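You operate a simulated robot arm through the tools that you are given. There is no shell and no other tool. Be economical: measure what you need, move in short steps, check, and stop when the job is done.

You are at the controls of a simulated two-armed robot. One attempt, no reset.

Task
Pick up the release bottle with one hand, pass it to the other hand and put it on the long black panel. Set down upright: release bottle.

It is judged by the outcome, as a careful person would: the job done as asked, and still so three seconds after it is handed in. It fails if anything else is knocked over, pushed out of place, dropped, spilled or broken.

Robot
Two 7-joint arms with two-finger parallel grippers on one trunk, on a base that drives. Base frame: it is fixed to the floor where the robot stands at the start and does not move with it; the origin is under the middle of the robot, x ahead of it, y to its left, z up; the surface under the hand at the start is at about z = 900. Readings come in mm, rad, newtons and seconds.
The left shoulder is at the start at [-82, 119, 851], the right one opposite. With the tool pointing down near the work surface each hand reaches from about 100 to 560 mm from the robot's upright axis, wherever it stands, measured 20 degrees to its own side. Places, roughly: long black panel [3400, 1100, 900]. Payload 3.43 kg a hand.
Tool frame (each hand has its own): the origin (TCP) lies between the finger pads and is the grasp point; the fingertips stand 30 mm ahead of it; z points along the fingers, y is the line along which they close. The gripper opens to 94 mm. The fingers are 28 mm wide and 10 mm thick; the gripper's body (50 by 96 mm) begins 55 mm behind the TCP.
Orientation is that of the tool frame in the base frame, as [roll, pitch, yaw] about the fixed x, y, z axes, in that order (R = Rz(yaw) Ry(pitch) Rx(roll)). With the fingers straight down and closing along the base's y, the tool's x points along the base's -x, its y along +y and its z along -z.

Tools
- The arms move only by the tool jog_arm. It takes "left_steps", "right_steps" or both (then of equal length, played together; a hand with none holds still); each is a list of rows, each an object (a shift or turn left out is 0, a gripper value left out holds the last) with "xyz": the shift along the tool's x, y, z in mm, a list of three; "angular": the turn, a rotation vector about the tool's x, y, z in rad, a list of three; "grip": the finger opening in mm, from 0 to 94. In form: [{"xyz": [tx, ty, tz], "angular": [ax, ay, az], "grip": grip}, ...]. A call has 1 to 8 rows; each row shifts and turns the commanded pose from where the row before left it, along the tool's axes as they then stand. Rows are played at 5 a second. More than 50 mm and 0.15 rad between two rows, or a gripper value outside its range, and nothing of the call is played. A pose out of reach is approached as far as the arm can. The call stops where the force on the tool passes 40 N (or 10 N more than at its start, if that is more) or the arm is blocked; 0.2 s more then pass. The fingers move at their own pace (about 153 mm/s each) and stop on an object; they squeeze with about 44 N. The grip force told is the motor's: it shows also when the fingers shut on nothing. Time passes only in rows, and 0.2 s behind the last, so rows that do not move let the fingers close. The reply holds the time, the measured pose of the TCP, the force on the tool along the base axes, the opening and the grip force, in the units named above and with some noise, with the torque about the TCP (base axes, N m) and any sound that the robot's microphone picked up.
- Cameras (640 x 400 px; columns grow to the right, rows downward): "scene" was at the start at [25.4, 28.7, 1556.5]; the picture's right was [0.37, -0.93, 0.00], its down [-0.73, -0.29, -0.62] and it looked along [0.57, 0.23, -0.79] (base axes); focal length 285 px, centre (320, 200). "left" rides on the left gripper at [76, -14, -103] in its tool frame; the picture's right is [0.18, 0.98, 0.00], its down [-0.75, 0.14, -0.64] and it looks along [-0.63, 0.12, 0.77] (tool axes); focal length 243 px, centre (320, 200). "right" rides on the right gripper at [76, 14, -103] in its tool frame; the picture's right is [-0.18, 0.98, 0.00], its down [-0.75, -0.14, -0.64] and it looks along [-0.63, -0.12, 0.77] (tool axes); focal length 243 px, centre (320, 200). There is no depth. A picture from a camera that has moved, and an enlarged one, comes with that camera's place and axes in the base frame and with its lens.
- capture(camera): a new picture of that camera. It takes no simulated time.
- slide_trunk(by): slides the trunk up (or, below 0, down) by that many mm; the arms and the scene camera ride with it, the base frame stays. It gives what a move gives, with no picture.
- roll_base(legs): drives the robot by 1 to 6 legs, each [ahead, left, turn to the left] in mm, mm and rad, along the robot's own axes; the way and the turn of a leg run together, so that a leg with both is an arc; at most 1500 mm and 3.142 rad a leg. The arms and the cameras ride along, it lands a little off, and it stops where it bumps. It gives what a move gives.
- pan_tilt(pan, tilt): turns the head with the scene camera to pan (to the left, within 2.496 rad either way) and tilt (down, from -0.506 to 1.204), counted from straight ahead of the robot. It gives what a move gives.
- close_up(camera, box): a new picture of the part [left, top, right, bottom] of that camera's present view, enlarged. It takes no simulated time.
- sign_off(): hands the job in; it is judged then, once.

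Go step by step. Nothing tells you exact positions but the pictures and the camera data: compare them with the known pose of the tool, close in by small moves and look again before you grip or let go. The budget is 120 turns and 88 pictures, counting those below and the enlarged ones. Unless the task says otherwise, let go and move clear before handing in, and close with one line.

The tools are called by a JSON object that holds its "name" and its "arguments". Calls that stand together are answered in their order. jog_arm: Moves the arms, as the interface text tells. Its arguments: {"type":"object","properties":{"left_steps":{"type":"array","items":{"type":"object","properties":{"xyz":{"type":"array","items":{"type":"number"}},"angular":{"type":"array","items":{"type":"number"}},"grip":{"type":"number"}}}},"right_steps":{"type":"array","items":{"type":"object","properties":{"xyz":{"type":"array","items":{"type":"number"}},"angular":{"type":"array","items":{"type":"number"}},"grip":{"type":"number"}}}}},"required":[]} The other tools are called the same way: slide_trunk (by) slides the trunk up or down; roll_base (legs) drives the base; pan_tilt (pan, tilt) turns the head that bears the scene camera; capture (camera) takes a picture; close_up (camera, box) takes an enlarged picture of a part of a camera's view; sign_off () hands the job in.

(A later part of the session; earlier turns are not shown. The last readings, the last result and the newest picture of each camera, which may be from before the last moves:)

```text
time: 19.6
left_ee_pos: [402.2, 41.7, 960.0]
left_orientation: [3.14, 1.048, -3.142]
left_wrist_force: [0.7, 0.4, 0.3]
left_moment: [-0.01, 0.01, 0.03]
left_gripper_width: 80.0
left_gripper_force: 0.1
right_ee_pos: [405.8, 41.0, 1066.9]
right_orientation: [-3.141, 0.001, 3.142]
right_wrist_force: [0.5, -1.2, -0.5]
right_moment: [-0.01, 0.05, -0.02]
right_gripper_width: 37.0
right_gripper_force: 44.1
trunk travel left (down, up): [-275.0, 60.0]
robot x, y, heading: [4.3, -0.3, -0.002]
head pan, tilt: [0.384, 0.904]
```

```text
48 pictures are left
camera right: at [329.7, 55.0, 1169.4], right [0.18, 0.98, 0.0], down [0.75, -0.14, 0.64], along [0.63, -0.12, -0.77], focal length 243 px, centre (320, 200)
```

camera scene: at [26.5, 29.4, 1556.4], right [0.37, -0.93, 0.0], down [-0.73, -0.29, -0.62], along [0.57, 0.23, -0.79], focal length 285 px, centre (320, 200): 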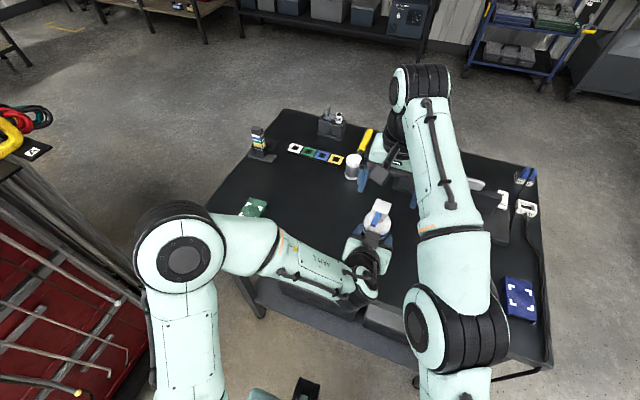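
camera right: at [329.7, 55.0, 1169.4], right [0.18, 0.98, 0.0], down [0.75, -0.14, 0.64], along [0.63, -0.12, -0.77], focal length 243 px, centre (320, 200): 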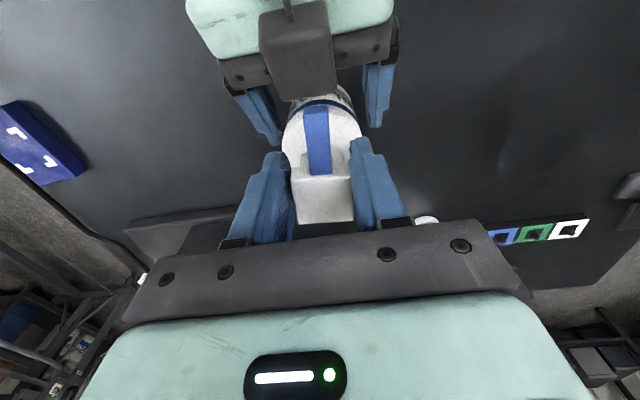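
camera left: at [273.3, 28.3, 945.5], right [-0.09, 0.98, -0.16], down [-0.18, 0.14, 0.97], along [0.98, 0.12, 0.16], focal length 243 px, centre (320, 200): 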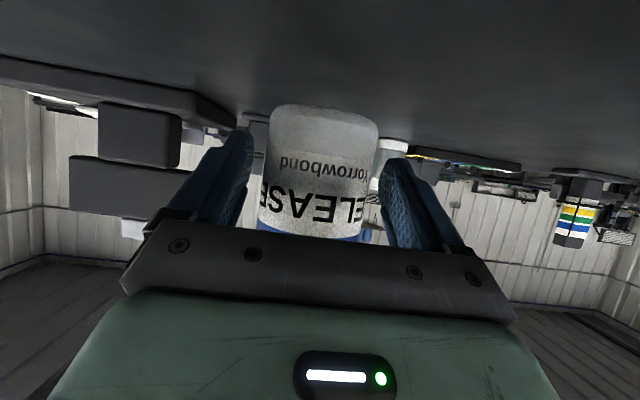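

The right hand carries the bottle with no slip visible. I'll open the left hand fully and back it straight out.

{"name": "jog_arm", "arguments": {"left_steps": [{"grip": 94}, {"xyz": [11, 0, -19]}, {"xyz": [11, 0, -19]}, {"xyz": [11, 0, -19]}, {"xyz": [0, 40, 0]}, {"xyz": [0, 45, 0]}, {"xyz": [0, 45, 0]}]}}

{"name": "capture", "arguments": {"camera": "scene"}}

{"name": "capture", "arguments": {"camera": "right"}}

```text
time: 21.2
left_ee_pos: [353.6, 168.1, 966.9]
left_orientation: [-3.142, 1.042, 3.14]
left_wrist_force: [-0.1, -0.2, -0.1]
left_moment: [-0.02, -0.01, -0.01]
left_gripper_width: 93.9
left_gripper_force: 0.1
left hand out of reach, approached as far as the arm can: row 5, 6, 7
right_ee_pos: [405.8, 42.2, 1065.9]
right_orientation: [-3.141, 0.0, -3.141]
right_wrist_force: [0.8, -0.2, 0.7]
right_moment: [-0.02, 0.02, -0.01]
right_gripper_width: 37.3
right_gripper_force: 44.1
trunk travel left (down, up): [-275.0, 60.0]
robot x, y, heading: [-4.0, 1.8, -0.002]
head pan, tilt: [0.384, 0.904]
```

```text
47 pictures are left
camera scene: at [25.0, 29.4, 1556.4], right [0.37, -0.93, 0.0], down [-0.73, -0.29, -0.62], along [0.57, 0.23, -0.79], focal length 285 px, centre (320, 200)
```

scene: 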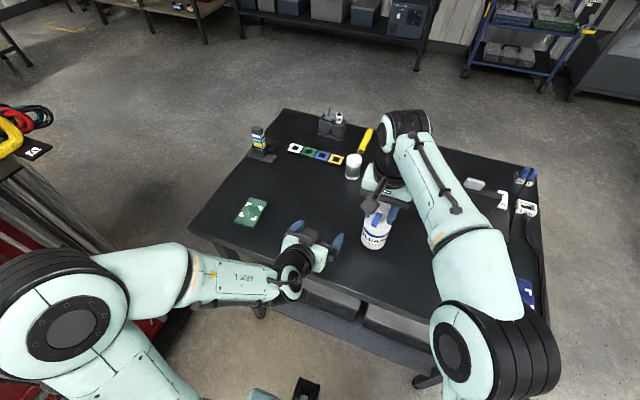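

```text
46 pictures are left
camera right: at [329.2, 55.6, 1169.6], right [0.18, 0.98, 0.0], down [0.75, -0.14, 0.64], along [0.63, -0.12, -0.77], focal length 243 px, centre (320, 200)
```

right: 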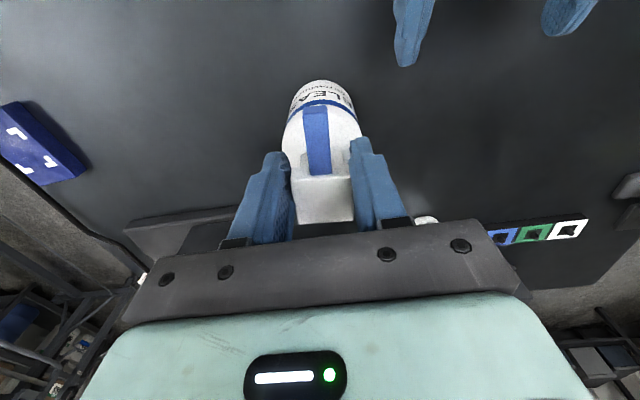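

The right wrist doesn't show the weight clearly, so I'll lift slowly and check the hold.

{"name": "jog_arm", "arguments": {"right_steps": [{"xyz": [0, 0, -4]}, {"xyz": [0, 0, -4]}, {"xyz": [0, 0, -4]}, {"xyz": [0, 0, -4]}, {"xyz": [0, 0, -4]}]}}

{"name": "capture", "arguments": {"camera": "right"}}

{"name": "capture", "arguments": {"camera": "left"}}

{"name": "close_up", "arguments": {"camera": "scene", "box": [320, 160, 440, 260]}}

```text
time: 22.4
left_ee_pos: [353.3, 166.5, 967.0]
left_orientation: [-3.14, 1.045, 3.14]
left_wrist_force: [0.2, -0.1, -0.3]
left_moment: [0.0, 0.04, 0.02]
left_gripper_width: 93.9
left_gripper_force: 0.0
right_ee_pos: [405.0, 40.0, 1085.9]
right_orientation: [3.141, -0.001, 3.141]
right_wrist_force: [0.2, -0.2, -2.9]
right_moment: [0.03, 0.05, 0.01]
right_gripper_width: 37.0
right_gripper_force: 44.0
trunk travel left (down, up): [-275.0, 60.0]
robot x, y, heading: [3.0, -3.5, 0.001]
head pan, tilt: [0.384, 0.904]
```

```text
45 pictures are left
camera right: at [329.2, 53.9, 1189.6], right [0.18, 0.98, 0.0], down [0.75, -0.14, 0.64], along [0.63, -0.12, -0.77], focal length 243 px, centre (320, 200)
```

right: 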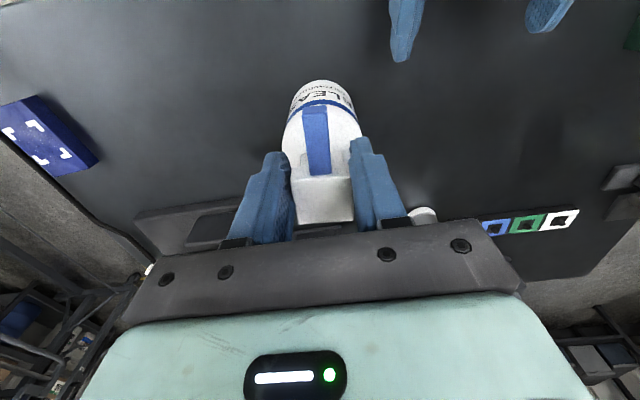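

```text
44 pictures are left
camera left: at [226.2, 151.9, 952.1], right [-0.09, 0.98, -0.16], down [-0.18, 0.14, 0.97], along [0.98, 0.12, 0.16], focal length 243 px, centre (320, 200)
```

left: 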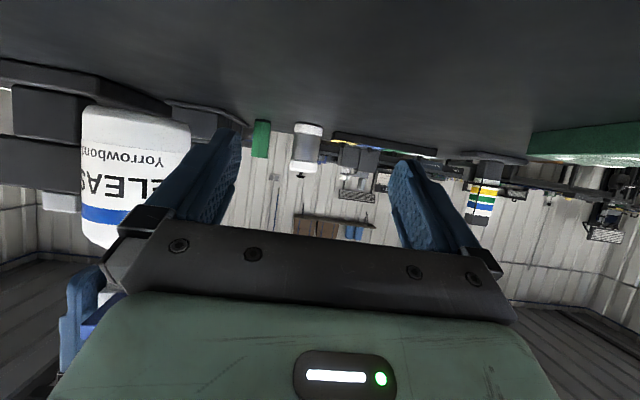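

```text
4.00 times, centred on (380, 210) of scene
camera zoom: at [25.5, 28.6, 1556.4], right [0.37, -0.93, 0.0], down [-0.73, -0.29, -0.62], along [0.57, 0.23, -0.79], focal length 1140 px, centre (80, 160)
```

zoom: 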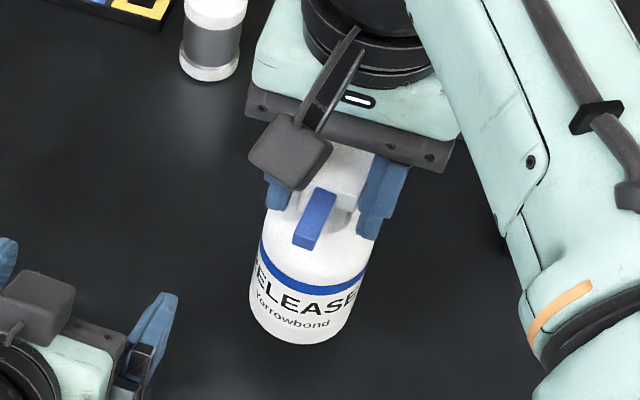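

The right hand now carries the bottle with about 2.9 N of weight and no slip. I'll raise both arms, tuck the left, and look toward the panel.

{"name": "jog_arm", "arguments": {"left_steps": [{"xyz": [-40, 0, -23]}, {"xyz": [-40, 0, -23]}, {"xyz": [-40, 0, -23]}, {"xyz": [-40, 0, -23]}, {"angular": [0, 0.15, 0]}, {"angular": [0, 0.15, 0]}, {"angular": [0, 0.15, 0]}, {"angular": [0, 0.15, 0]}], "right_steps": [{"xyz": [6, -3, -8]}, {"xyz": [10, -5, -12]}, {"xyz": [10, -5, -12]}, {"xyz": [10, -5, -12]}, {"xyz": [10, -5, -8]}, {"xyz": [10, -5, 0]}, {"xyz": [6, -3, 0]}, {}]}}

{"name": "pan_tilt", "arguments": {"pan": 0.3, "tilt": 0.35}}

{"name": "capture", "arguments": {"camera": "scene"}}

```text
time: 24.2
left_ee_pos: [355.7, 166.5, 1152.2]
left_orientation: [-3.141, 0.444, 3.14]
left_wrist_force: [-0.2, 1.0, -0.2]
left_moment: [0.0, 0.0, 0.0]
left_gripper_width: 93.9
left_gripper_force: 0.1
right_ee_pos: [344.6, 9.2, 1136.9]
right_orientation: [3.142, 0.001, 3.141]
right_wrist_force: [0.1, -0.8, -2.0]
right_moment: [0.02, 0.03, -0.02]
right_gripper_width: 36.9
right_gripper_force: 43.7
trunk travel left (down, up): [-275.0, 60.0]
robot x, y, heading: [1.6, -1.0, -0.001]
head pan, tilt: [0.384, 0.904]
```

```text
time: 25.2
left_ee_pos: [355.2, 166.5, 1153.0]
left_orientation: [3.141, 0.447, 3.142]
left_wrist_force: [0.1, 1.0, -0.3]
left_moment: [0.01, -0.02, -0.02]
left_gripper_width: 93.9
left_gripper_force: 0.1
right_ee_pos: [343.0, 9.3, 1137.2]
right_orientation: [3.14, -0.001, -3.139]
right_wrist_force: [0.5, -0.1, -2.5]
right_moment: [0.0, 0.04, -0.01]
right_gripper_width: 36.9
right_gripper_force: 43.9
trunk travel left (down, up): [-275.0, 60.0]
robot x, y, heading: [0.0, 1.3, 0.002]
head pan, tilt: [0.3, 0.351]
```

```text
42 pictures are left
camera scene: at [44.8, 28.1, 1604.2], right [0.3, -0.96, 0.0], down [-0.33, -0.1, -0.94], along [0.9, 0.28, -0.34], focal length 285 px, centre (320, 200)
```

scene: 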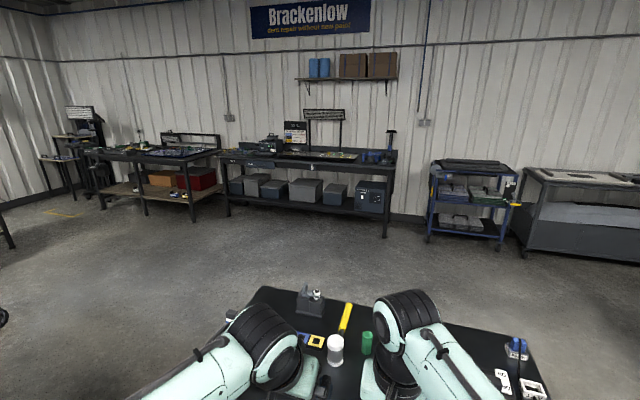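

The panel should be on the wall bench straight ahead, near pixel (318, 156). I'll zoom in on it.

{"name": "close_up", "arguments": {"camera": "scene", "box": [215, 110, 405, 230]}}

{"name": "capture", "arguments": {"camera": "right"}}

```text
3.33 times, centred on (310, 170) of scene
camera zoom: at [44.8, 28.1, 1604.2], right [0.3, -0.96, 0.0], down [-0.33, -0.1, -0.94], along [0.9, 0.28, -0.34], focal length 950 px, centre (353, 300)
```

zoom: 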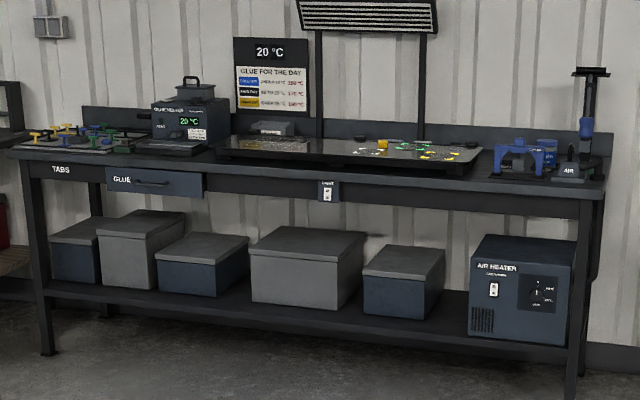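

```text
40 pictures are left
camera right: at [267.1, 22.6, 1240.7], right [0.18, 0.98, 0.0], down [0.75, -0.14, 0.64], along [0.63, -0.12, -0.77], focal length 243 px, centre (320, 200)
```

right: 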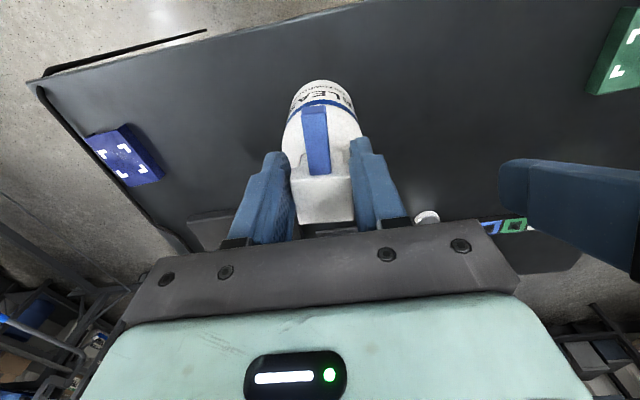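

The long black panel lies on the wall bench, whose front edge is at x ≈ 3130. I'll check the right side and behind me for a clear route.

{"name": "pan_tilt", "arguments": {"pan": -1.0, "tilt": 0.5}}

{"name": "capture", "arguments": {"camera": "scene"}}

{"name": "pan_tilt", "arguments": {"pan": -2.4, "tilt": 0.6}}

{"name": "capture", "arguments": {"camera": "scene"}}

{"name": "pan_tilt", "arguments": {"pan": 1.1, "tilt": 0.5}}

{"name": "capture", "arguments": {"camera": "scene"}}

```text
time: 26.6
left_ee_pos: [354.7, 166.9, 1152.7]
left_orientation: [-3.141, 0.446, 3.14]
left_wrist_force: [0.2, -0.1, -0.5]
left_moment: [-0.02, 0.01, 0.04]
left_gripper_width: 93.6
left_gripper_force: 0.1
right_ee_pos: [344.1, 9.3, 1137.4]
right_orientation: [-3.141, 0.0, -3.141]
right_wrist_force: [-0.4, 0.1, -3.2]
right_moment: [-0.02, 0.0, 0.01]
right_gripper_width: 37.2
right_gripper_force: 43.6
trunk travel left (down, up): [-275.0, 60.0]
robot x, y, heading: [-4.1, 1.7, -0.001]
head pan, tilt: [-1.0, 0.499]
```

```text
39 pictures are left
camera scene: at [5.0, -76.0, 1590.6], right [-0.84, -0.54, 0.0], down [-0.26, 0.4, -0.88], along [0.47, -0.74, -0.48], focal length 285 px, centre (320, 200)
```

scene: 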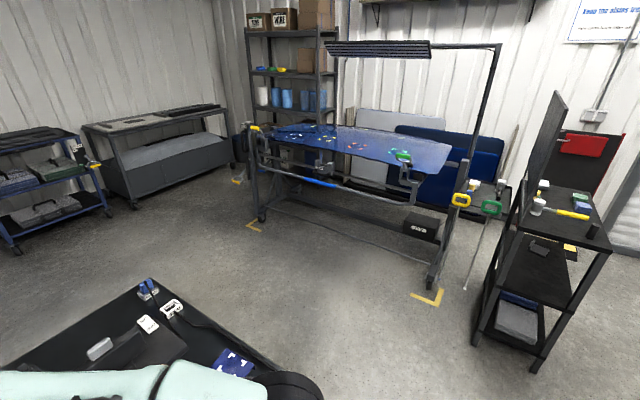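

```text
time: 28.2
left_ee_pos: [354.5, 166.8, 1154.2]
left_orientation: [-3.141, 0.447, 3.14]
left_wrist_force: [-1.0, 0.7, 0.8]
left_moment: [-0.01, 0.0, 0.02]
left_gripper_width: 94.2
left_gripper_force: 0.1
right_ee_pos: [343.4, 8.8, 1137.3]
right_orientation: [3.14, 0.0, 3.141]
right_wrist_force: [-0.1, -0.8, -2.9]
right_moment: [-0.04, 0.01, 0.01]
right_gripper_width: 37.0
right_gripper_force: 43.8
trunk travel left (down, up): [-275.0, 60.0]
robot x, y, heading: [-3.2, 2.1, -0.0]
head pan, tilt: [-2.4, 0.6]
```

```text
38 pictures are left
camera scene: at [-109.4, -59.3, 1581.6], right [-0.68, 0.74, 0.0], down [0.42, 0.38, -0.83], along [-0.61, -0.56, -0.56], focal length 285 px, centre (320, 200)
```

scene: 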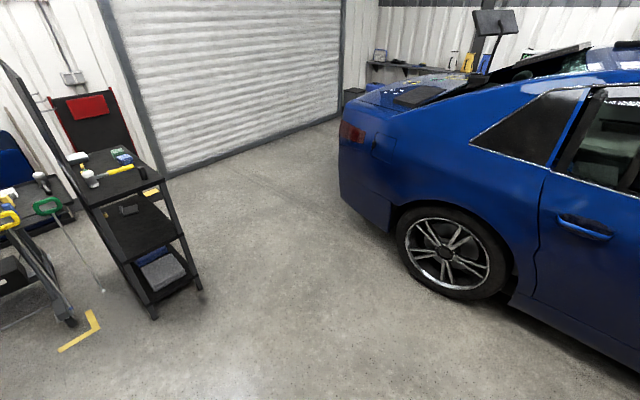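

```text
time: 31.1
left_ee_pos: [355.8, 167.1, 1152.9]
left_orientation: [3.141, 0.449, 3.141]
left_wrist_force: [-0.4, 0.9, 0.0]
left_moment: [-0.01, -0.03, -0.02]
left_gripper_width: 93.7
left_gripper_force: 0.1
right_ee_pos: [343.7, 8.9, 1136.8]
right_orientation: [3.141, 0.001, -3.141]
right_wrist_force: [-0.1, 0.1, -1.6]
right_moment: [0.0, 0.03, -0.01]
right_gripper_width: 37.1
right_gripper_force: 44.2
trunk travel left (down, up): [-275.0, 60.0]
robot x, y, heading: [-3.0, -0.3, 0.0]
head pan, tilt: [1.1, 0.499]
```

```text
37 pictures are left
camera scene: at [-2.9, 81.5, 1590.6], right [0.89, -0.45, 0.0], down [-0.22, -0.43, -0.88], along [0.4, 0.78, -0.48], focal length 285 px, centre (320, 200)
```

scene: 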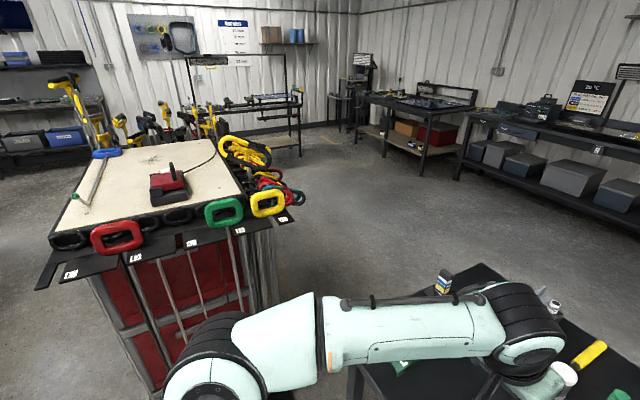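

I've picked a route: back off, strafe right to y ≈ -950 between the table and the blue stand, drive forward, then strafe left to the bench. I'll finish tucking the left hand and back off first.

{"name": "jog_arm", "arguments": {"left_steps": [{"angular": [0, 0.149, 0]}, {"angular": [0, 0.149, 0]}, {"angular": [0, 0.149, 0]}, {"xyz": [30, 20, -20]}, {"xyz": [30, 20, -20]}, {"xyz": [20, 20, -10]}]}}

{"name": "roll_base", "arguments": {"legs": [[-200, 0, 0], [-200, 0, 0]]}}

{"name": "capture", "arguments": {"camera": "right"}}

```text
time: 32.5
left_ee_pos: [274.3, 226.0, 1202.8]
left_orientation: [3.141, -0.002, 3.14]
left_wrist_force: [-0.2, -0.1, 0.1]
left_moment: [-0.01, -0.04, -0.01]
left_gripper_width: 93.9
left_gripper_force: 0.1
right_ee_pos: [344.1, 9.9, 1137.3]
right_orientation: [-3.141, -0.001, 3.14]
right_wrist_force: [-0.6, 0.1, -2.8]
right_moment: [0.0, 0.01, 0.01]
right_gripper_width: 37.0
right_gripper_force: 44.2
trunk travel left (down, up): [-275.0, 60.0]
robot x, y, heading: [1.2, -3.7, -0.0]
head pan, tilt: [1.1, 0.499]
```

```text
time: 35.3
left_ee_pos: [-128.4, 225.6, 1202.6]
left_orientation: [-3.141, 0.0, 3.136]
left_wrist_force: [1.0, 0.0, -0.4]
left_moment: [-0.04, -0.01, -0.02]
left_gripper_width: 94.1
left_gripper_force: 0.0
right_ee_pos: [-61.4, 8.4, 1138.1]
right_orientation: [-3.141, 0.0, 3.134]
right_wrist_force: [-0.3, -0.8, -2.3]
right_moment: [-0.02, 0.03, 0.02]
right_gripper_width: 36.4
right_gripper_force: 44.3
trunk travel left (down, up): [-275.0, 60.0]
robot x, y, heading: [-403.4, 0.7, -0.005]
head pan, tilt: [1.1, 0.499]
```

```text
36 pictures are left
camera right: at [-138.1, 22.3, 1240.7], right [0.19, 0.98, 0.0], down [0.75, -0.15, 0.64], along [0.63, -0.12, -0.77], focal length 243 px, centre (320, 200)
```

right: 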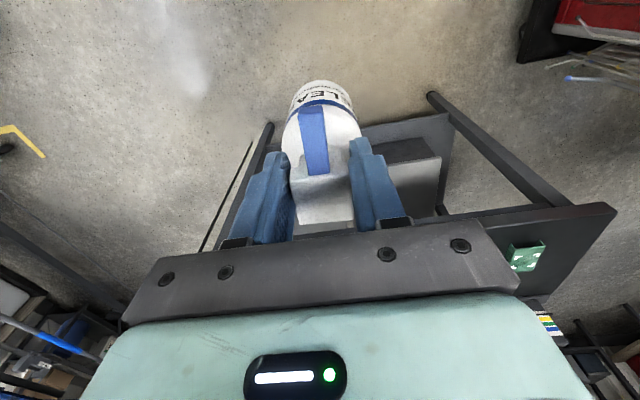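

The hold is steady. Next is the strafe to the right in two legs.

{"name": "roll_base", "arguments": {"legs": [[50, -470, 0], [50, -470, 0]]}}

{"name": "pan_tilt", "arguments": {"pan": -0.2, "tilt": 0.6}}

{"name": "capture", "arguments": {"camera": "scene"}}

```text
time: 44.3
left_ee_pos: [-30.0, -721.8, 1202.2]
left_orientation: [-3.141, 0.0, -3.14]
left_wrist_force: [1.0, 0.3, 0.0]
left_moment: [0.02, 0.0, 0.02]
left_gripper_width: 93.9
left_gripper_force: 0.1
right_ee_pos: [39.6, -938.5, 1136.5]
right_orientation: [3.142, 0.0, -3.141]
right_wrist_force: [-0.5, 0.3, -2.3]
right_moment: [0.01, 0.02, 0.01]
right_gripper_width: 32.5
right_gripper_force: 44.0
trunk travel left (down, up): [-275.0, 60.0]
robot x, y, heading: [-301.6, -947.6, -0.0]
head pan, tilt: [1.1, 0.499]
```

```text
time: 45.8
left_ee_pos: [-29.3, -720.7, 1202.1]
left_orientation: [-3.141, 0.0, -3.141]
left_wrist_force: [-0.6, 0.8, -0.2]
left_moment: [-0.04, 0.01, 0.03]
left_gripper_width: 94.0
left_gripper_force: 0.0
right_ee_pos: [39.7, -937.2, 1136.8]
right_orientation: [3.141, -0.001, 3.14]
right_wrist_force: [-0.1, 1.1, -1.7]
right_moment: [0.02, 0.01, 0.02]
right_gripper_width: 32.4
right_gripper_force: 44.5
trunk travel left (down, up): [-275.0, 60.0]
robot x, y, heading: [-308.0, -951.1, -0.004]
head pan, tilt: [-0.201, 0.6]
```

```text
35 pictures are left
camera scene: at [-261.9, -964.0, 1581.6], right [-0.2, -0.98, 0.0], down [-0.55, 0.11, -0.83], along [0.81, -0.16, -0.56], focal length 285 px, centre (320, 200)
```

scene: 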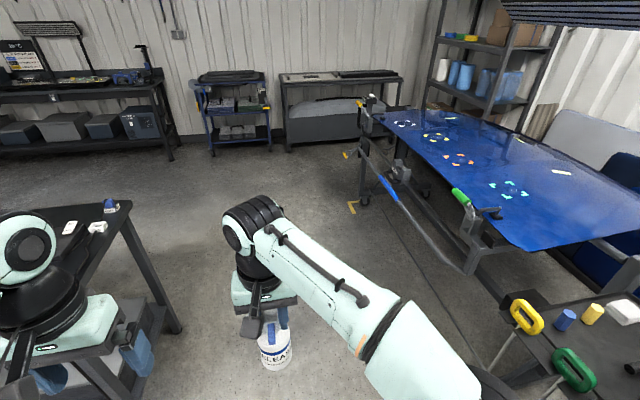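

The right opening dropped from 37 to 32.4 mm, so the bottle may be creeping in the grip. I'll check it.

{"name": "capture", "arguments": {"camera": "right"}}

{"name": "close_up", "arguments": {"camera": "scene", "box": [220, 280, 340, 380]}}

```text
34 pictures are left
camera right: at [-37.2, -924.1, 1240.6], right [0.18, 0.98, 0.0], down [0.75, -0.14, 0.64], along [0.63, -0.12, -0.77], focal length 243 px, centre (320, 200)
```

right: 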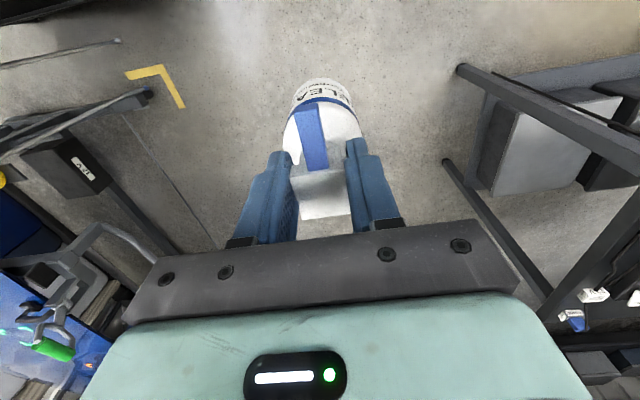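

```text
4.00 times, centred on (280, 330) of scene
camera zoom: at [-261.9, -964.0, 1581.6], right [-0.2, -0.98, 0.0], down [-0.55, 0.11, -0.83], along [0.81, -0.16, -0.56], focal length 1140 px, centre (480, -320)
```

zoom: 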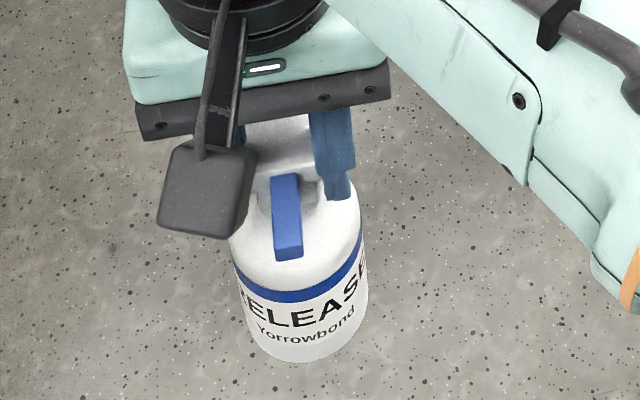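

The bottle only turned a few degrees as the head's flat sides seated in the fingers, with no vertical slip, so the hold is firmer now. I'll drive forward along the aisle.

{"name": "roll_base", "arguments": {"legs": [[1150, 0, 0], [1150, 0, 0]]}}

{"name": "pan_tilt", "arguments": {"pan": 0.8, "tilt": 0.5}}

{"name": "capture", "arguments": {"camera": "scene"}}

{"name": "capture", "arguments": {"camera": "right"}}

```text
time: 57.1
left_ee_pos: [2287.2, -727.9, 1201.4]
left_orientation: [3.141, -0.002, 3.139]
left_wrist_force: [-0.2, 0.6, 0.2]
left_moment: [-0.02, 0.0, -0.02]
left_gripper_width: 94.0
left_gripper_force: 0.0
right_ee_pos: [2355.2, -943.8, 1136.9]
right_orientation: [-3.141, 0.001, 3.139]
right_wrist_force: [0.2, 0.4, -2.0]
right_moment: [0.02, 0.01, 0.05]
right_gripper_width: 32.8
right_gripper_force: 44.3
trunk travel left (down, up): [-275.0, 60.0]
robot x, y, heading: [2015.1, -951.0, 0.001]
head pan, tilt: [-0.201, 0.6]
```

```text
time: 58.4
left_ee_pos: [2287.9, -728.3, 1203.1]
left_orientation: [-3.141, 0.001, 3.139]
left_wrist_force: [0.4, -0.6, 0.8]
left_moment: [0.01, 0.0, -0.01]
left_gripper_width: 93.9
left_gripper_force: 0.0
right_ee_pos: [2355.0, -945.2, 1137.2]
right_orientation: [-3.141, 0.0, 3.14]
right_wrist_force: [0.5, 0.5, -2.6]
right_moment: [-0.01, 0.02, -0.03]
right_gripper_width: 32.4
right_gripper_force: 44.5
trunk travel left (down, up): [-275.0, 60.0]
robot x, y, heading: [2011.1, -946.9, -0.003]
head pan, tilt: [0.799, 0.499]
```

```text
32 pictures are left
camera scene: at [2031.2, -886.6, 1590.6], right [0.72, -0.7, 0.0], down [-0.33, -0.34, -0.88], along [0.61, 0.63, -0.48], focal length 285 px, centre (320, 200)
```

scene: 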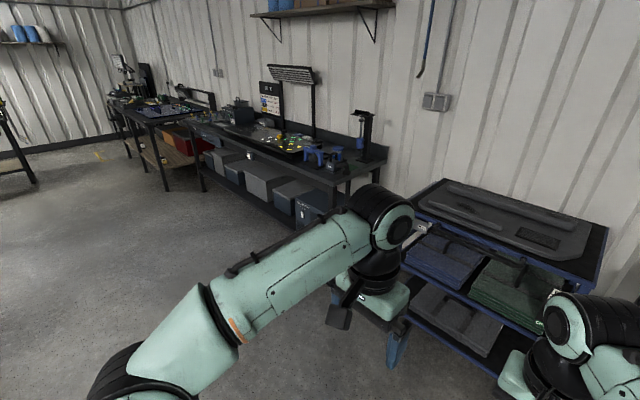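

```text
31 pictures are left
camera right: at [2279.0, -930.1, 1240.6], right [0.19, 0.98, 0.0], down [0.75, -0.14, 0.64], along [0.63, -0.12, -0.77], focal length 243 px, centre (320, 200)
```

right: 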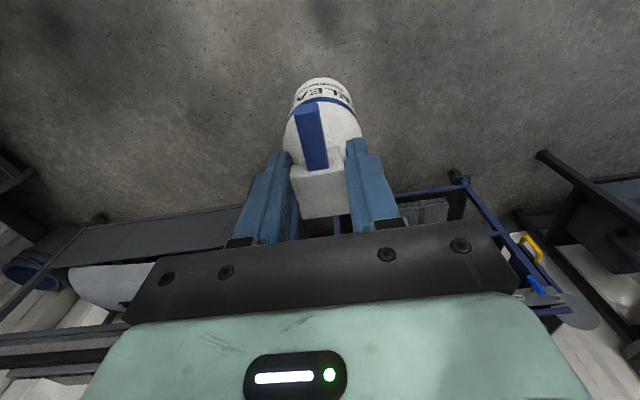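

The hold is stable. I'll strafe left until I'm in front of the bench, then look.

{"name": "roll_base", "arguments": {"legs": [[0, 950, 0], [0, 950, 0]]}}

{"name": "pan_tilt", "arguments": {"pan": 0.0, "tilt": 0.55}}

{"name": "capture", "arguments": {"camera": "scene"}}

```text
time: 75.5
left_ee_pos: [2295.7, 1183.9, 1203.2]
left_orientation: [-3.142, 0.0, 3.135]
left_wrist_force: [-0.5, -0.5, 0.4]
left_moment: [0.02, 0.02, 0.03]
left_gripper_width: 94.1
left_gripper_force: 0.1
right_ee_pos: [2362.0, 967.7, 1136.7]
right_orientation: [-3.141, -0.001, 3.133]
right_wrist_force: [0.9, 0.0, -3.4]
right_moment: [-0.02, 0.01, 0.01]
right_gripper_width: 32.3
right_gripper_force: 44.0
trunk travel left (down, up): [-275.0, 60.0]
robot x, y, heading: [2018.0, 965.4, -0.008]
head pan, tilt: [0.799, 0.499]
```

```text
time: 76.6
left_ee_pos: [2295.5, 1183.6, 1202.3]
left_orientation: [3.141, 0.0, 3.135]
left_wrist_force: [0.3, -0.6, -0.3]
left_moment: [0.01, -0.03, -0.01]
left_gripper_width: 93.9
left_gripper_force: 0.1
right_ee_pos: [2362.3, 967.1, 1136.8]
right_orientation: [-3.141, -0.001, 3.132]
right_wrist_force: [-1.0, 0.2, -3.1]
right_moment: [-0.02, 0.01, -0.04]
right_gripper_width: 32.5
right_gripper_force: 44.4
trunk travel left (down, up): [-275.0, 60.0]
robot x, y, heading: [2016.7, 962.6, -0.009]
head pan, tilt: [0.0, 0.55]
```

```text
30 pictures are left
camera scene: at [2064.3, 961.2, 1586.1], right [-0.01, -1.0, 0.0], down [-0.52, 0.0, -0.85], along [0.85, -0.01, -0.52], focal length 285 px, centre (320, 200)
```

scene: 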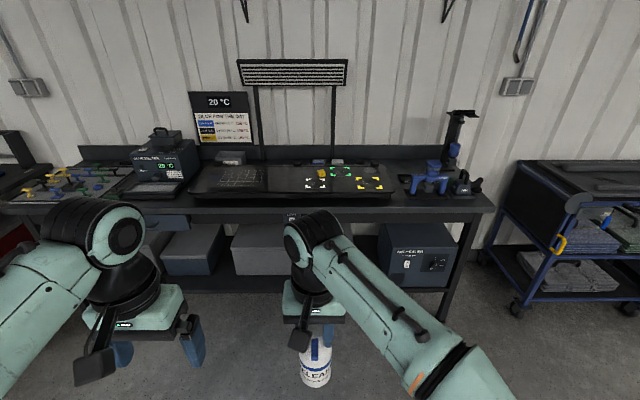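

{"name": "close_up", "arguments": {"camera": "scene", "box": [170, 130, 410, 230]}}

```text
2.67 times, centred on (290, 180) of scene
camera zoom: at [2064.3, 961.2, 1586.1], right [-0.01, -1.0, 0.0], down [-0.52, 0.0, -0.85], along [0.85, -0.01, -0.52], focal length 760 px, centre (400, 253)
```

zoom: 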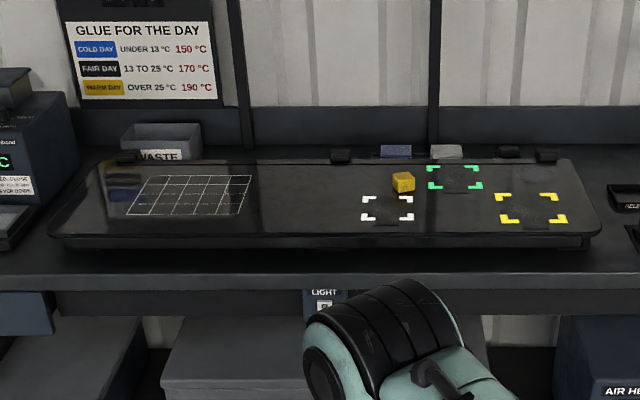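

The panel spans x ≈ 3214–3517, and there's an empty stretch around y ≈ 1120 between the grid and the white marks. I'll raise the trunk for reach and approach to just short of the bench.

{"name": "slide_trunk", "arguments": {"by": 58}}

{"name": "roll_base", "arguments": {"legs": [[0, 230, 0.009], [680, 0, 0]]}}

{"name": "pan_tilt", "arguments": {"pan": -0.05, "tilt": 0.75}}

{"name": "capture", "arguments": {"camera": "scene"}}

{"name": "capture", "arguments": {"camera": "right"}}

```text
time: 77.6
left_ee_pos: [2296.6, 1184.1, 1261.7]
left_orientation: [3.141, 0.0, 3.137]
left_wrist_force: [-1.2, 0.1, -0.1]
left_moment: [0.0, 0.02, 0.01]
left_gripper_width: 93.9
left_gripper_force: 0.1
right_ee_pos: [2362.9, 966.8, 1195.0]
right_orientation: [3.141, 0.0, 3.133]
right_wrist_force: [-0.4, -0.7, -3.0]
right_moment: [0.03, 0.0, -0.02]
right_gripper_width: 32.7
right_gripper_force: 43.8
trunk travel left (down, up): [-333.0, 2.0]
robot x, y, heading: [2019.3, 962.4, -0.009]
head pan, tilt: [0.0, 0.55]
```

```text
time: 83.6
left_ee_pos: [2973.2, 1408.0, 1259.6]
left_orientation: [3.14, 0.001, 3.127]
left_wrist_force: [-0.4, -0.3, -0.6]
left_moment: [0.0, -0.04, 0.01]
left_gripper_width: 94.1
left_gripper_force: 0.1
right_ee_pos: [3039.8, 1191.2, 1195.5]
right_orientation: [-3.141, -0.001, 3.124]
right_wrist_force: [-0.1, 0.5, -2.3]
right_moment: [0.02, 0.05, 0.03]
right_gripper_width: 32.4
right_gripper_force: 43.9
trunk travel left (down, up): [-333.0, 2.0]
robot x, y, heading: [2694.5, 1184.7, -0.015]
head pan, tilt: [0.0, 0.55]
```

```text
time: 84.3
left_ee_pos: [2974.9, 1409.4, 1260.5]
left_orientation: [-3.142, 0.001, 3.126]
left_wrist_force: [-1.1, -0.1, 0.4]
left_moment: [0.01, -0.01, 0.01]
left_gripper_width: 93.8
left_gripper_force: 0.1
right_ee_pos: [3039.2, 1190.7, 1195.2]
right_orientation: [3.141, 0.0, 3.124]
right_wrist_force: [-0.4, -0.5, -3.1]
right_moment: [0.0, 0.05, 0.02]
right_gripper_width: 32.6
right_gripper_force: 44.0
trunk travel left (down, up): [-333.0, 2.0]
robot x, y, heading: [2695.5, 1184.8, -0.013]
head pan, tilt: [-0.051, 0.75]
```

```text
28 pictures are left
camera scene: at [2733.0, 1183.6, 1630.3], right [-0.07, -1.0, 0.0], down [-0.68, 0.05, -0.73], along [0.73, -0.05, -0.68], focal length 285 px, centre (320, 200)
```

scene: 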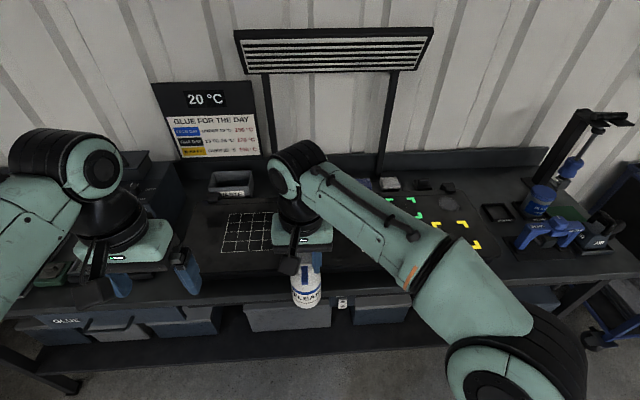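

```text
27 pictures are left
camera right: at [2962.8, 1206.2, 1298.5], right [0.2, 0.98, 0.0], down [0.75, -0.15, 0.64], along [0.63, -0.13, -0.77], focal length 243 px, centre (320, 200)
```

right: 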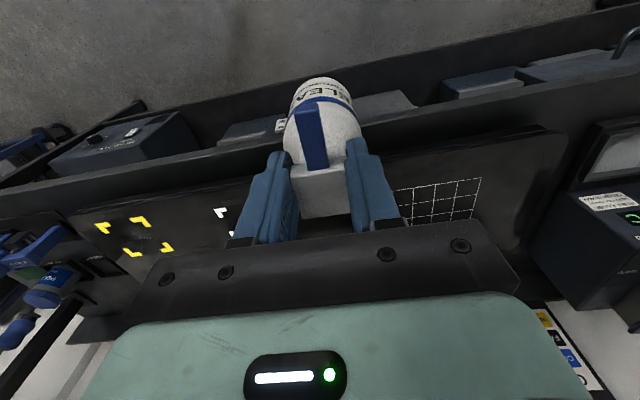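

The free band on the panel is y ≈ 1020–1240, so I'll aim for about (3275, 1130). I'll drive the last bit, then reach out.

{"name": "roll_base", "arguments": {"legs": [[135, 0, 0.013]]}}

{"name": "jog_arm", "arguments": {"right_steps": [{"xyz": [-5, -15, 5]}, {"xyz": [-15, -15, 5]}, {"xyz": [-20, -15, 5]}, {"xyz": [-20, -15, 5]}, {"xyz": [-20, 0, 5]}, {"xyz": [-15, 0, 5]}]}}

{"name": "capture", "arguments": {"camera": "right"}}

{"name": "capture", "arguments": {"camera": "scene"}}

```text
time: 85.6
left_ee_pos: [3100.1, 1409.5, 1260.2]
left_orientation: [3.141, 0.0, 3.138]
left_wrist_force: [0.1, 0.1, -0.3]
left_moment: [-0.02, 0.03, -0.02]
left_gripper_width: 93.9
left_gripper_force: 0.1
right_ee_pos: [3167.2, 1194.5, 1194.9]
right_orientation: [-3.142, 0.0, 3.139]
right_wrist_force: [-0.3, -0.3, -2.8]
right_moment: [-0.01, 0.01, -0.02]
right_gripper_width: 32.5
right_gripper_force: 44.1
trunk travel left (down, up): [-333.0, 2.0]
robot x, y, heading: [2825.3, 1188.7, -0.004]
head pan, tilt: [-0.051, 0.75]
```

```text
time: 87.0
left_ee_pos: [3101.7, 1411.8, 1260.6]
left_orientation: [-3.142, 0.001, 3.139]
left_wrist_force: [-0.4, -0.1, 0.4]
left_moment: [0.0, 0.06, 0.02]
left_gripper_width: 94.0
left_gripper_force: 0.1
right_ee_pos: [3264.5, 1133.1, 1166.7]
right_orientation: [-3.141, -0.001, 3.137]
right_wrist_force: [-0.6, -0.3, -1.5]
right_moment: [0.0, 0.04, 0.02]
right_gripper_width: 33.0
right_gripper_force: 43.7
trunk travel left (down, up): [-333.0, 2.0]
robot x, y, heading: [2827.7, 1186.2, -0.005]
head pan, tilt: [-0.051, 0.75]
```

```text
26 pictures are left
camera right: at [3188.2, 1146.9, 1269.7], right [0.19, 0.98, 0.0], down [0.75, -0.14, 0.64], along [0.63, -0.12, -0.77], focal length 243 px, centre (320, 200)
```

right: 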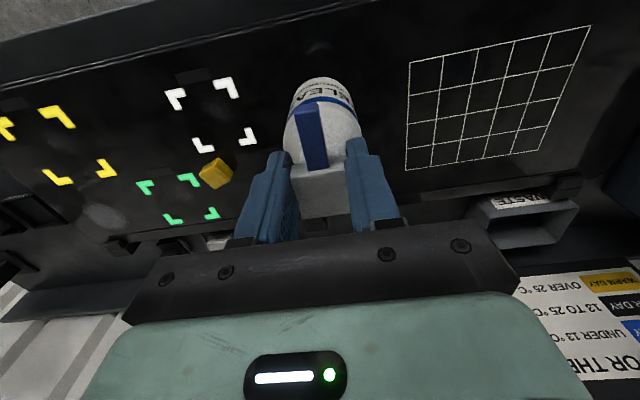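

```text
25 pictures are left
camera scene: at [2863.4, 1182.7, 1630.2], right [-0.05, -1.0, 0.0], down [-0.68, 0.04, -0.73], along [0.73, -0.04, -0.68], focal length 285 px, centre (320, 200)
```

scene: 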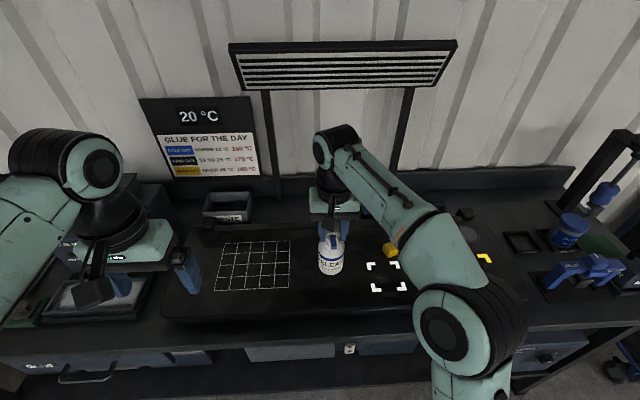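

The bottle hangs over the empty band, centred between the grid and the white marks. I'll shift 15 mm further in and lower most of the way.

{"name": "jog_arm", "arguments": {"right_steps": [{"xyz": [-8, 0, 12]}, {"xyz": [-7, 0, 16]}, {"xyz": [0, 0, 16]}, {"xyz": [0, 0, 10]}]}}

{"name": "capture", "arguments": {"camera": "right"}}

{"name": "close_up", "arguments": {"camera": "scene", "box": [270, 180, 400, 300]}}

```text
time: 88.0
left_ee_pos: [3102.3, 1410.9, 1260.1]
left_orientation: [3.141, 0.0, 3.138]
left_wrist_force: [-0.4, -0.4, 0.0]
left_moment: [0.02, -0.03, 0.04]
left_gripper_width: 93.8
left_gripper_force: 0.0
right_ee_pos: [3278.7, 1132.7, 1108.4]
right_orientation: [3.141, 0.0, 3.138]
right_wrist_force: [-1.1, -0.1, -2.3]
right_moment: [-0.03, 0.02, 0.01]
right_gripper_width: 32.8
right_gripper_force: 44.1
trunk travel left (down, up): [-333.0, 2.0]
robot x, y, heading: [2827.1, 1186.8, -0.002]
head pan, tilt: [-0.051, 0.75]
```

```text
24 pictures are left
camera right: at [3202.0, 1146.9, 1212.7], right [0.19, 0.98, 0.0], down [0.75, -0.14, 0.64], along [0.63, -0.12, -0.77], focal length 243 px, centre (320, 200)
```

right: 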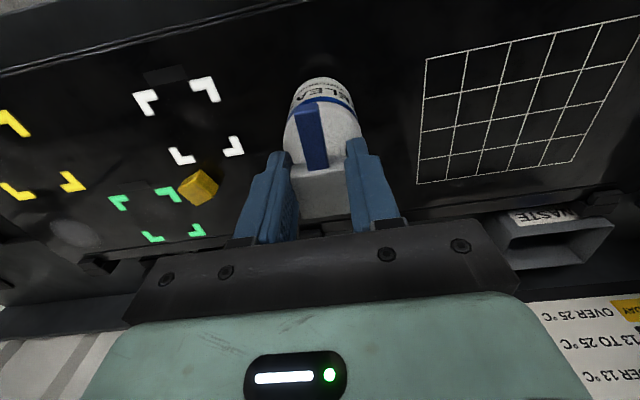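

```text
3.33 times, centred on (335, 240) of scene
camera zoom: at [2862.9, 1182.7, 1630.2], right [-0.05, -1.0, 0.0], down [-0.68, 0.04, -0.73], along [0.73, -0.04, -0.68], focal length 950 px, centre (270, 67)
```

zoom: 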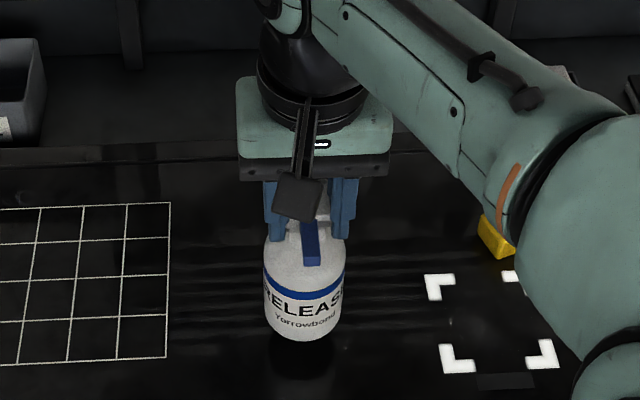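

It's nearly down, so I'll use 3 mm steps and watch the force.

{"name": "jog_arm", "arguments": {"right_steps": [{"xyz": [0, 0, 3]}, {"xyz": [0, 0, 3]}, {"xyz": [0, 0, 3]}, {"xyz": [0, 0, 3]}]}}

{"name": "close_up", "arguments": {"camera": "scene", "box": [290, 220, 370, 290]}}

```text
time: 89.0
left_ee_pos: [3099.5, 1411.2, 1260.4]
left_orientation: [3.14, -0.002, 3.138]
left_wrist_force: [-0.1, 0.2, 0.0]
left_moment: [0.01, -0.01, 0.03]
left_gripper_width: 93.9
left_gripper_force: 0.0
right_ee_pos: [3278.0, 1134.3, 1099.1]
right_orientation: [3.141, 0.001, 3.138]
right_wrist_force: [0.7, -0.8, -2.4]
right_moment: [0.01, 0.05, 0.0]
right_gripper_width: 32.5
right_gripper_force: 44.1
trunk travel left (down, up): [-333.0, 2.0]
robot x, y, heading: [2824.9, 1182.5, -0.002]
head pan, tilt: [-0.051, 0.75]
```

```text
5.71 times, centred on (330, 255) of scene
camera zoom: at [2862.9, 1182.8, 1630.2], right [-0.05, -1.0, 0.0], down [-0.68, 0.04, -0.73], along [0.73, -0.04, -0.68], focal length 1628 px, centre (263, -114)
```

zoom: 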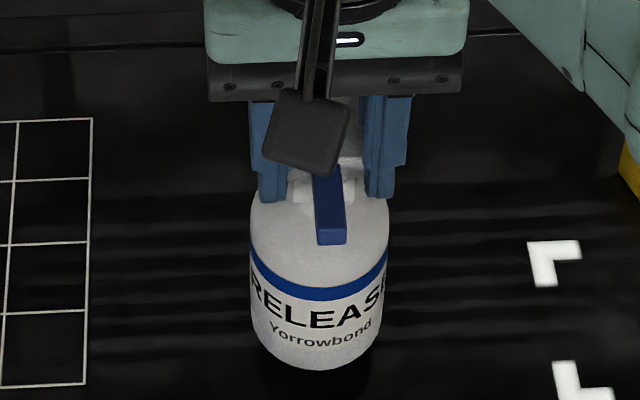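

{"name": "jog_arm", "arguments": {"right_steps": [{"xyz": [0, 0, 2.5]}, {"xyz": [0, 0, 2.5]}, {"xyz": [0, 0, 2.5]}]}}

```text
time: 89.8
left_ee_pos: [3101.5, 1411.0, 1260.7]
left_orientation: [-3.141, 0.001, 3.137]
left_wrist_force: [-0.7, -0.2, -1.1]
left_moment: [-0.04, -0.04, 0.02]
left_gripper_width: 93.8
left_gripper_force: 0.2
right_ee_pos: [3278.4, 1133.2, 1093.0]
right_orientation: [-3.14, -0.001, 3.137]
right_wrist_force: [-0.6, -0.6, -3.1]
right_moment: [0.01, -0.01, 0.0]
right_gripper_width: 32.4
right_gripper_force: 44.3
trunk travel left (down, up): [-333.0, 2.0]
robot x, y, heading: [2826.5, 1191.7, -0.001]
head pan, tilt: [-0.051, 0.75]
```

No contact yet, so I'll keep lowering.

{"name": "jog_arm", "arguments": {"right_steps": [{"xyz": [0, 0, 2.5]}, {"xyz": [0, 0, 2.5]}]}}

{"name": "jog_arm", "arguments": {"right_steps": [{"xyz": [0, 0, 2]}, {}]}}

```text
time: 90.4
left_ee_pos: [3100.2, 1410.7, 1261.0]
left_orientation: [3.141, 0.0, 3.137]
left_wrist_force: [-0.4, 0.2, 0.2]
left_moment: [-0.02, 0.02, -0.03]
left_gripper_width: 93.9
left_gripper_force: 0.0
right_ee_pos: [3279.0, 1133.8, 1086.0]
right_orientation: [3.141, -0.001, 3.138]
right_wrist_force: [-1.1, -0.1, -3.3]
right_moment: [-0.02, 0.0, 0.0]
right_gripper_width: 32.7
right_gripper_force: 44.1
trunk travel left (down, up): [-333.0, 2.0]
robot x, y, heading: [2821.4, 1185.5, -0.0]
head pan, tilt: [-0.051, 0.75]
```

```text
time: 91.0
left_ee_pos: [3099.5, 1411.0, 1260.2]
left_orientation: [3.141, 0.0, 3.139]
left_wrist_force: [-0.9, -0.2, 0.5]
left_moment: [-0.02, -0.03, 0.02]
left_gripper_width: 93.8
left_gripper_force: 0.0
right_ee_pos: [3278.0, 1133.7, 1084.9]
right_orientation: [-3.14, -0.001, 3.137]
right_wrist_force: [0.0, -0.1, -3.1]
right_moment: [0.02, 0.03, 0.0]
right_gripper_width: 32.4
right_gripper_force: 43.9
trunk travel left (down, up): [-333.0, 2.0]
robot x, y, heading: [2827.6, 1184.6, -0.005]
head pan, tilt: [-0.051, 0.75]
```

{"name": "jog_arm", "arguments": {"right_steps": [{"xyz": [0, 0, 2]}, {"xyz": [0, 0, 2]}, {}]}}

{"name": "close_up", "arguments": {"camera": "scene", "box": [290, 220, 370, 290]}}

```text
time: 91.8
left_ee_pos: [3100.4, 1411.9, 1261.2]
left_orientation: [3.142, 0.0, 3.136]
left_wrist_force: [0.2, 0.4, 0.2]
left_moment: [0.01, -0.03, 0.01]
left_gripper_width: 93.9
left_gripper_force: 0.1
right_ee_pos: [3277.9, 1132.8, 1080.4]
right_orientation: [-3.142, -0.001, 3.139]
right_wrist_force: [-1.1, 0.0, -0.6]
right_moment: [0.0, 0.01, -0.01]
right_gripper_width: 32.4
right_gripper_force: 43.8
trunk travel left (down, up): [-333.0, 2.0]
robot x, y, heading: [2825.7, 1187.6, 0.002]
head pan, tilt: [-0.051, 0.75]
```

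```text
5.71 times, centred on (330, 255) of scene
camera zoom: at [2862.5, 1182.8, 1630.2], right [-0.05, -1.0, 0.0], down [-0.68, 0.04, -0.73], along [0.73, -0.04, -0.68], focal length 1628 px, centre (263, -114)
```

zoom: 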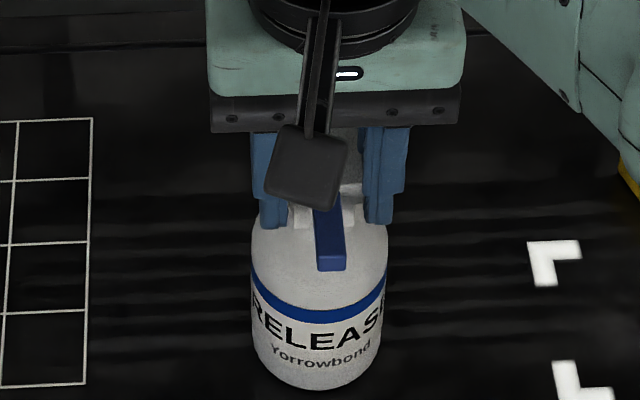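

The force has dropped, so contact is starting. I'll take one more small step to confirm.

{"name": "jog_arm", "arguments": {"right_steps": [{"xyz": [0, 0, 1.5]}, {}]}}

```text
time: 92.4
left_ee_pos: [3099.6, 1410.8, 1259.8]
left_orientation: [-3.14, 0.0, 3.137]
left_wrist_force: [0.1, 0.3, -0.3]
left_moment: [-0.03, 0.04, -0.01]
left_gripper_width: 94.2
left_gripper_force: 0.2
right_ee_pos: [3276.6, 1133.0, 1077.9]
right_orientation: [3.141, 0.002, 3.138]
right_wrist_force: [-1.0, -0.8, 1.1]
right_moment: [-0.03, 0.1, 0.02]
right_gripper_width: 32.5
right_gripper_force: 44.0
trunk travel left (down, up): [-333.0, 2.0]
robot x, y, heading: [2824.6, 1183.9, -0.003]
head pan, tilt: [-0.051, 0.75]
```

It is in contact, with the panel carrying the weight. I'll seat it a touch more, then open slowly.

{"name": "jog_arm", "arguments": {"right_steps": [{"xyz": [0, 0, 1.2]}, {}]}}

{"name": "jog_arm", "arguments": {"right_steps": [{"grip": 38}, {"grip": 46}, {"grip": 60}, {"grip": 94}, {}]}}

{"name": "capture", "arguments": {"camera": "right"}}

{"name": "close_up", "arguments": {"camera": "scene", "box": [280, 210, 380, 300]}}

```text
time: 93.0
left_ee_pos: [3100.3, 1411.1, 1260.8]
left_orientation: [3.142, 0.0, 3.136]
left_wrist_force: [0.1, 0.5, 0.1]
left_moment: [-0.01, 0.01, -0.01]
left_gripper_width: 94.1
left_gripper_force: 0.2
right_ee_pos: [3278.4, 1134.3, 1077.7]
right_orientation: [3.141, 0.0, 3.139]
right_wrist_force: [-0.3, -0.5, 1.3]
right_moment: [-0.07, -0.04, 0.0]
right_gripper_width: 32.5
right_gripper_force: 43.9
trunk travel left (down, up): [-333.0, 2.0]
robot x, y, heading: [2826.4, 1187.1, -0.003]
head pan, tilt: [-0.051, 0.75]
```

```text
time: 94.2
left_ee_pos: [3101.3, 1411.5, 1261.8]
left_orientation: [3.141, 0.0, 3.137]
left_wrist_force: [-0.4, 0.3, -0.4]
left_moment: [0.01, -0.03, 0.01]
left_gripper_width: 93.8
left_gripper_force: 0.1
right_ee_pos: [3278.3, 1135.2, 1077.1]
right_orientation: [3.141, 0.001, 3.14]
right_wrist_force: [0.8, 0.0, 0.3]
right_moment: [0.02, -0.02, 0.02]
right_gripper_width: 94.1
right_gripper_force: 0.1
trunk travel left (down, up): [-333.0, 2.0]
robot x, y, heading: [2825.1, 1190.9, -0.007]
head pan, tilt: [-0.051, 0.75]
```

```text
20 pictures are left
camera right: at [3201.8, 1147.6, 1181.3], right [0.19, 0.98, 0.0], down [0.75, -0.14, 0.64], along [0.63, -0.12, -0.77], focal length 243 px, centre (320, 200)
```

right: 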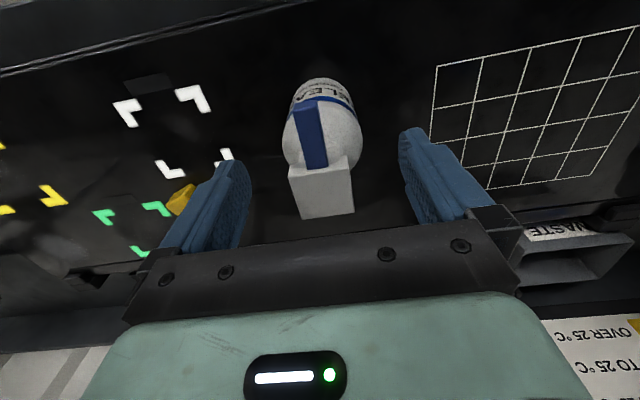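

```text
4.44 times, centred on (330, 255) of scene
camera zoom: at [2862.6, 1182.8, 1630.2], right [-0.05, -1.0, 0.0], down [-0.68, 0.04, -0.73], along [0.73, -0.04, -0.68], focal length 1266 px, centre (276, -44)
```

zoom: 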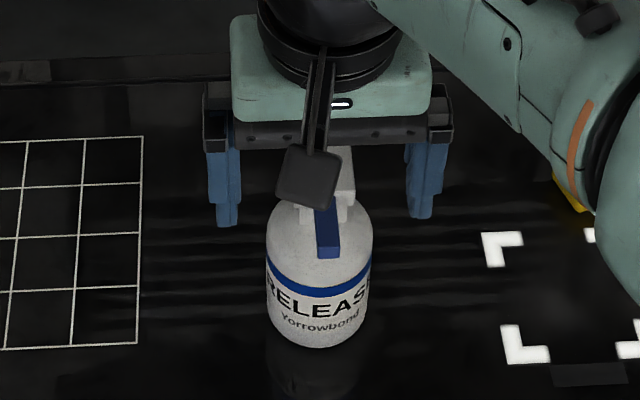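

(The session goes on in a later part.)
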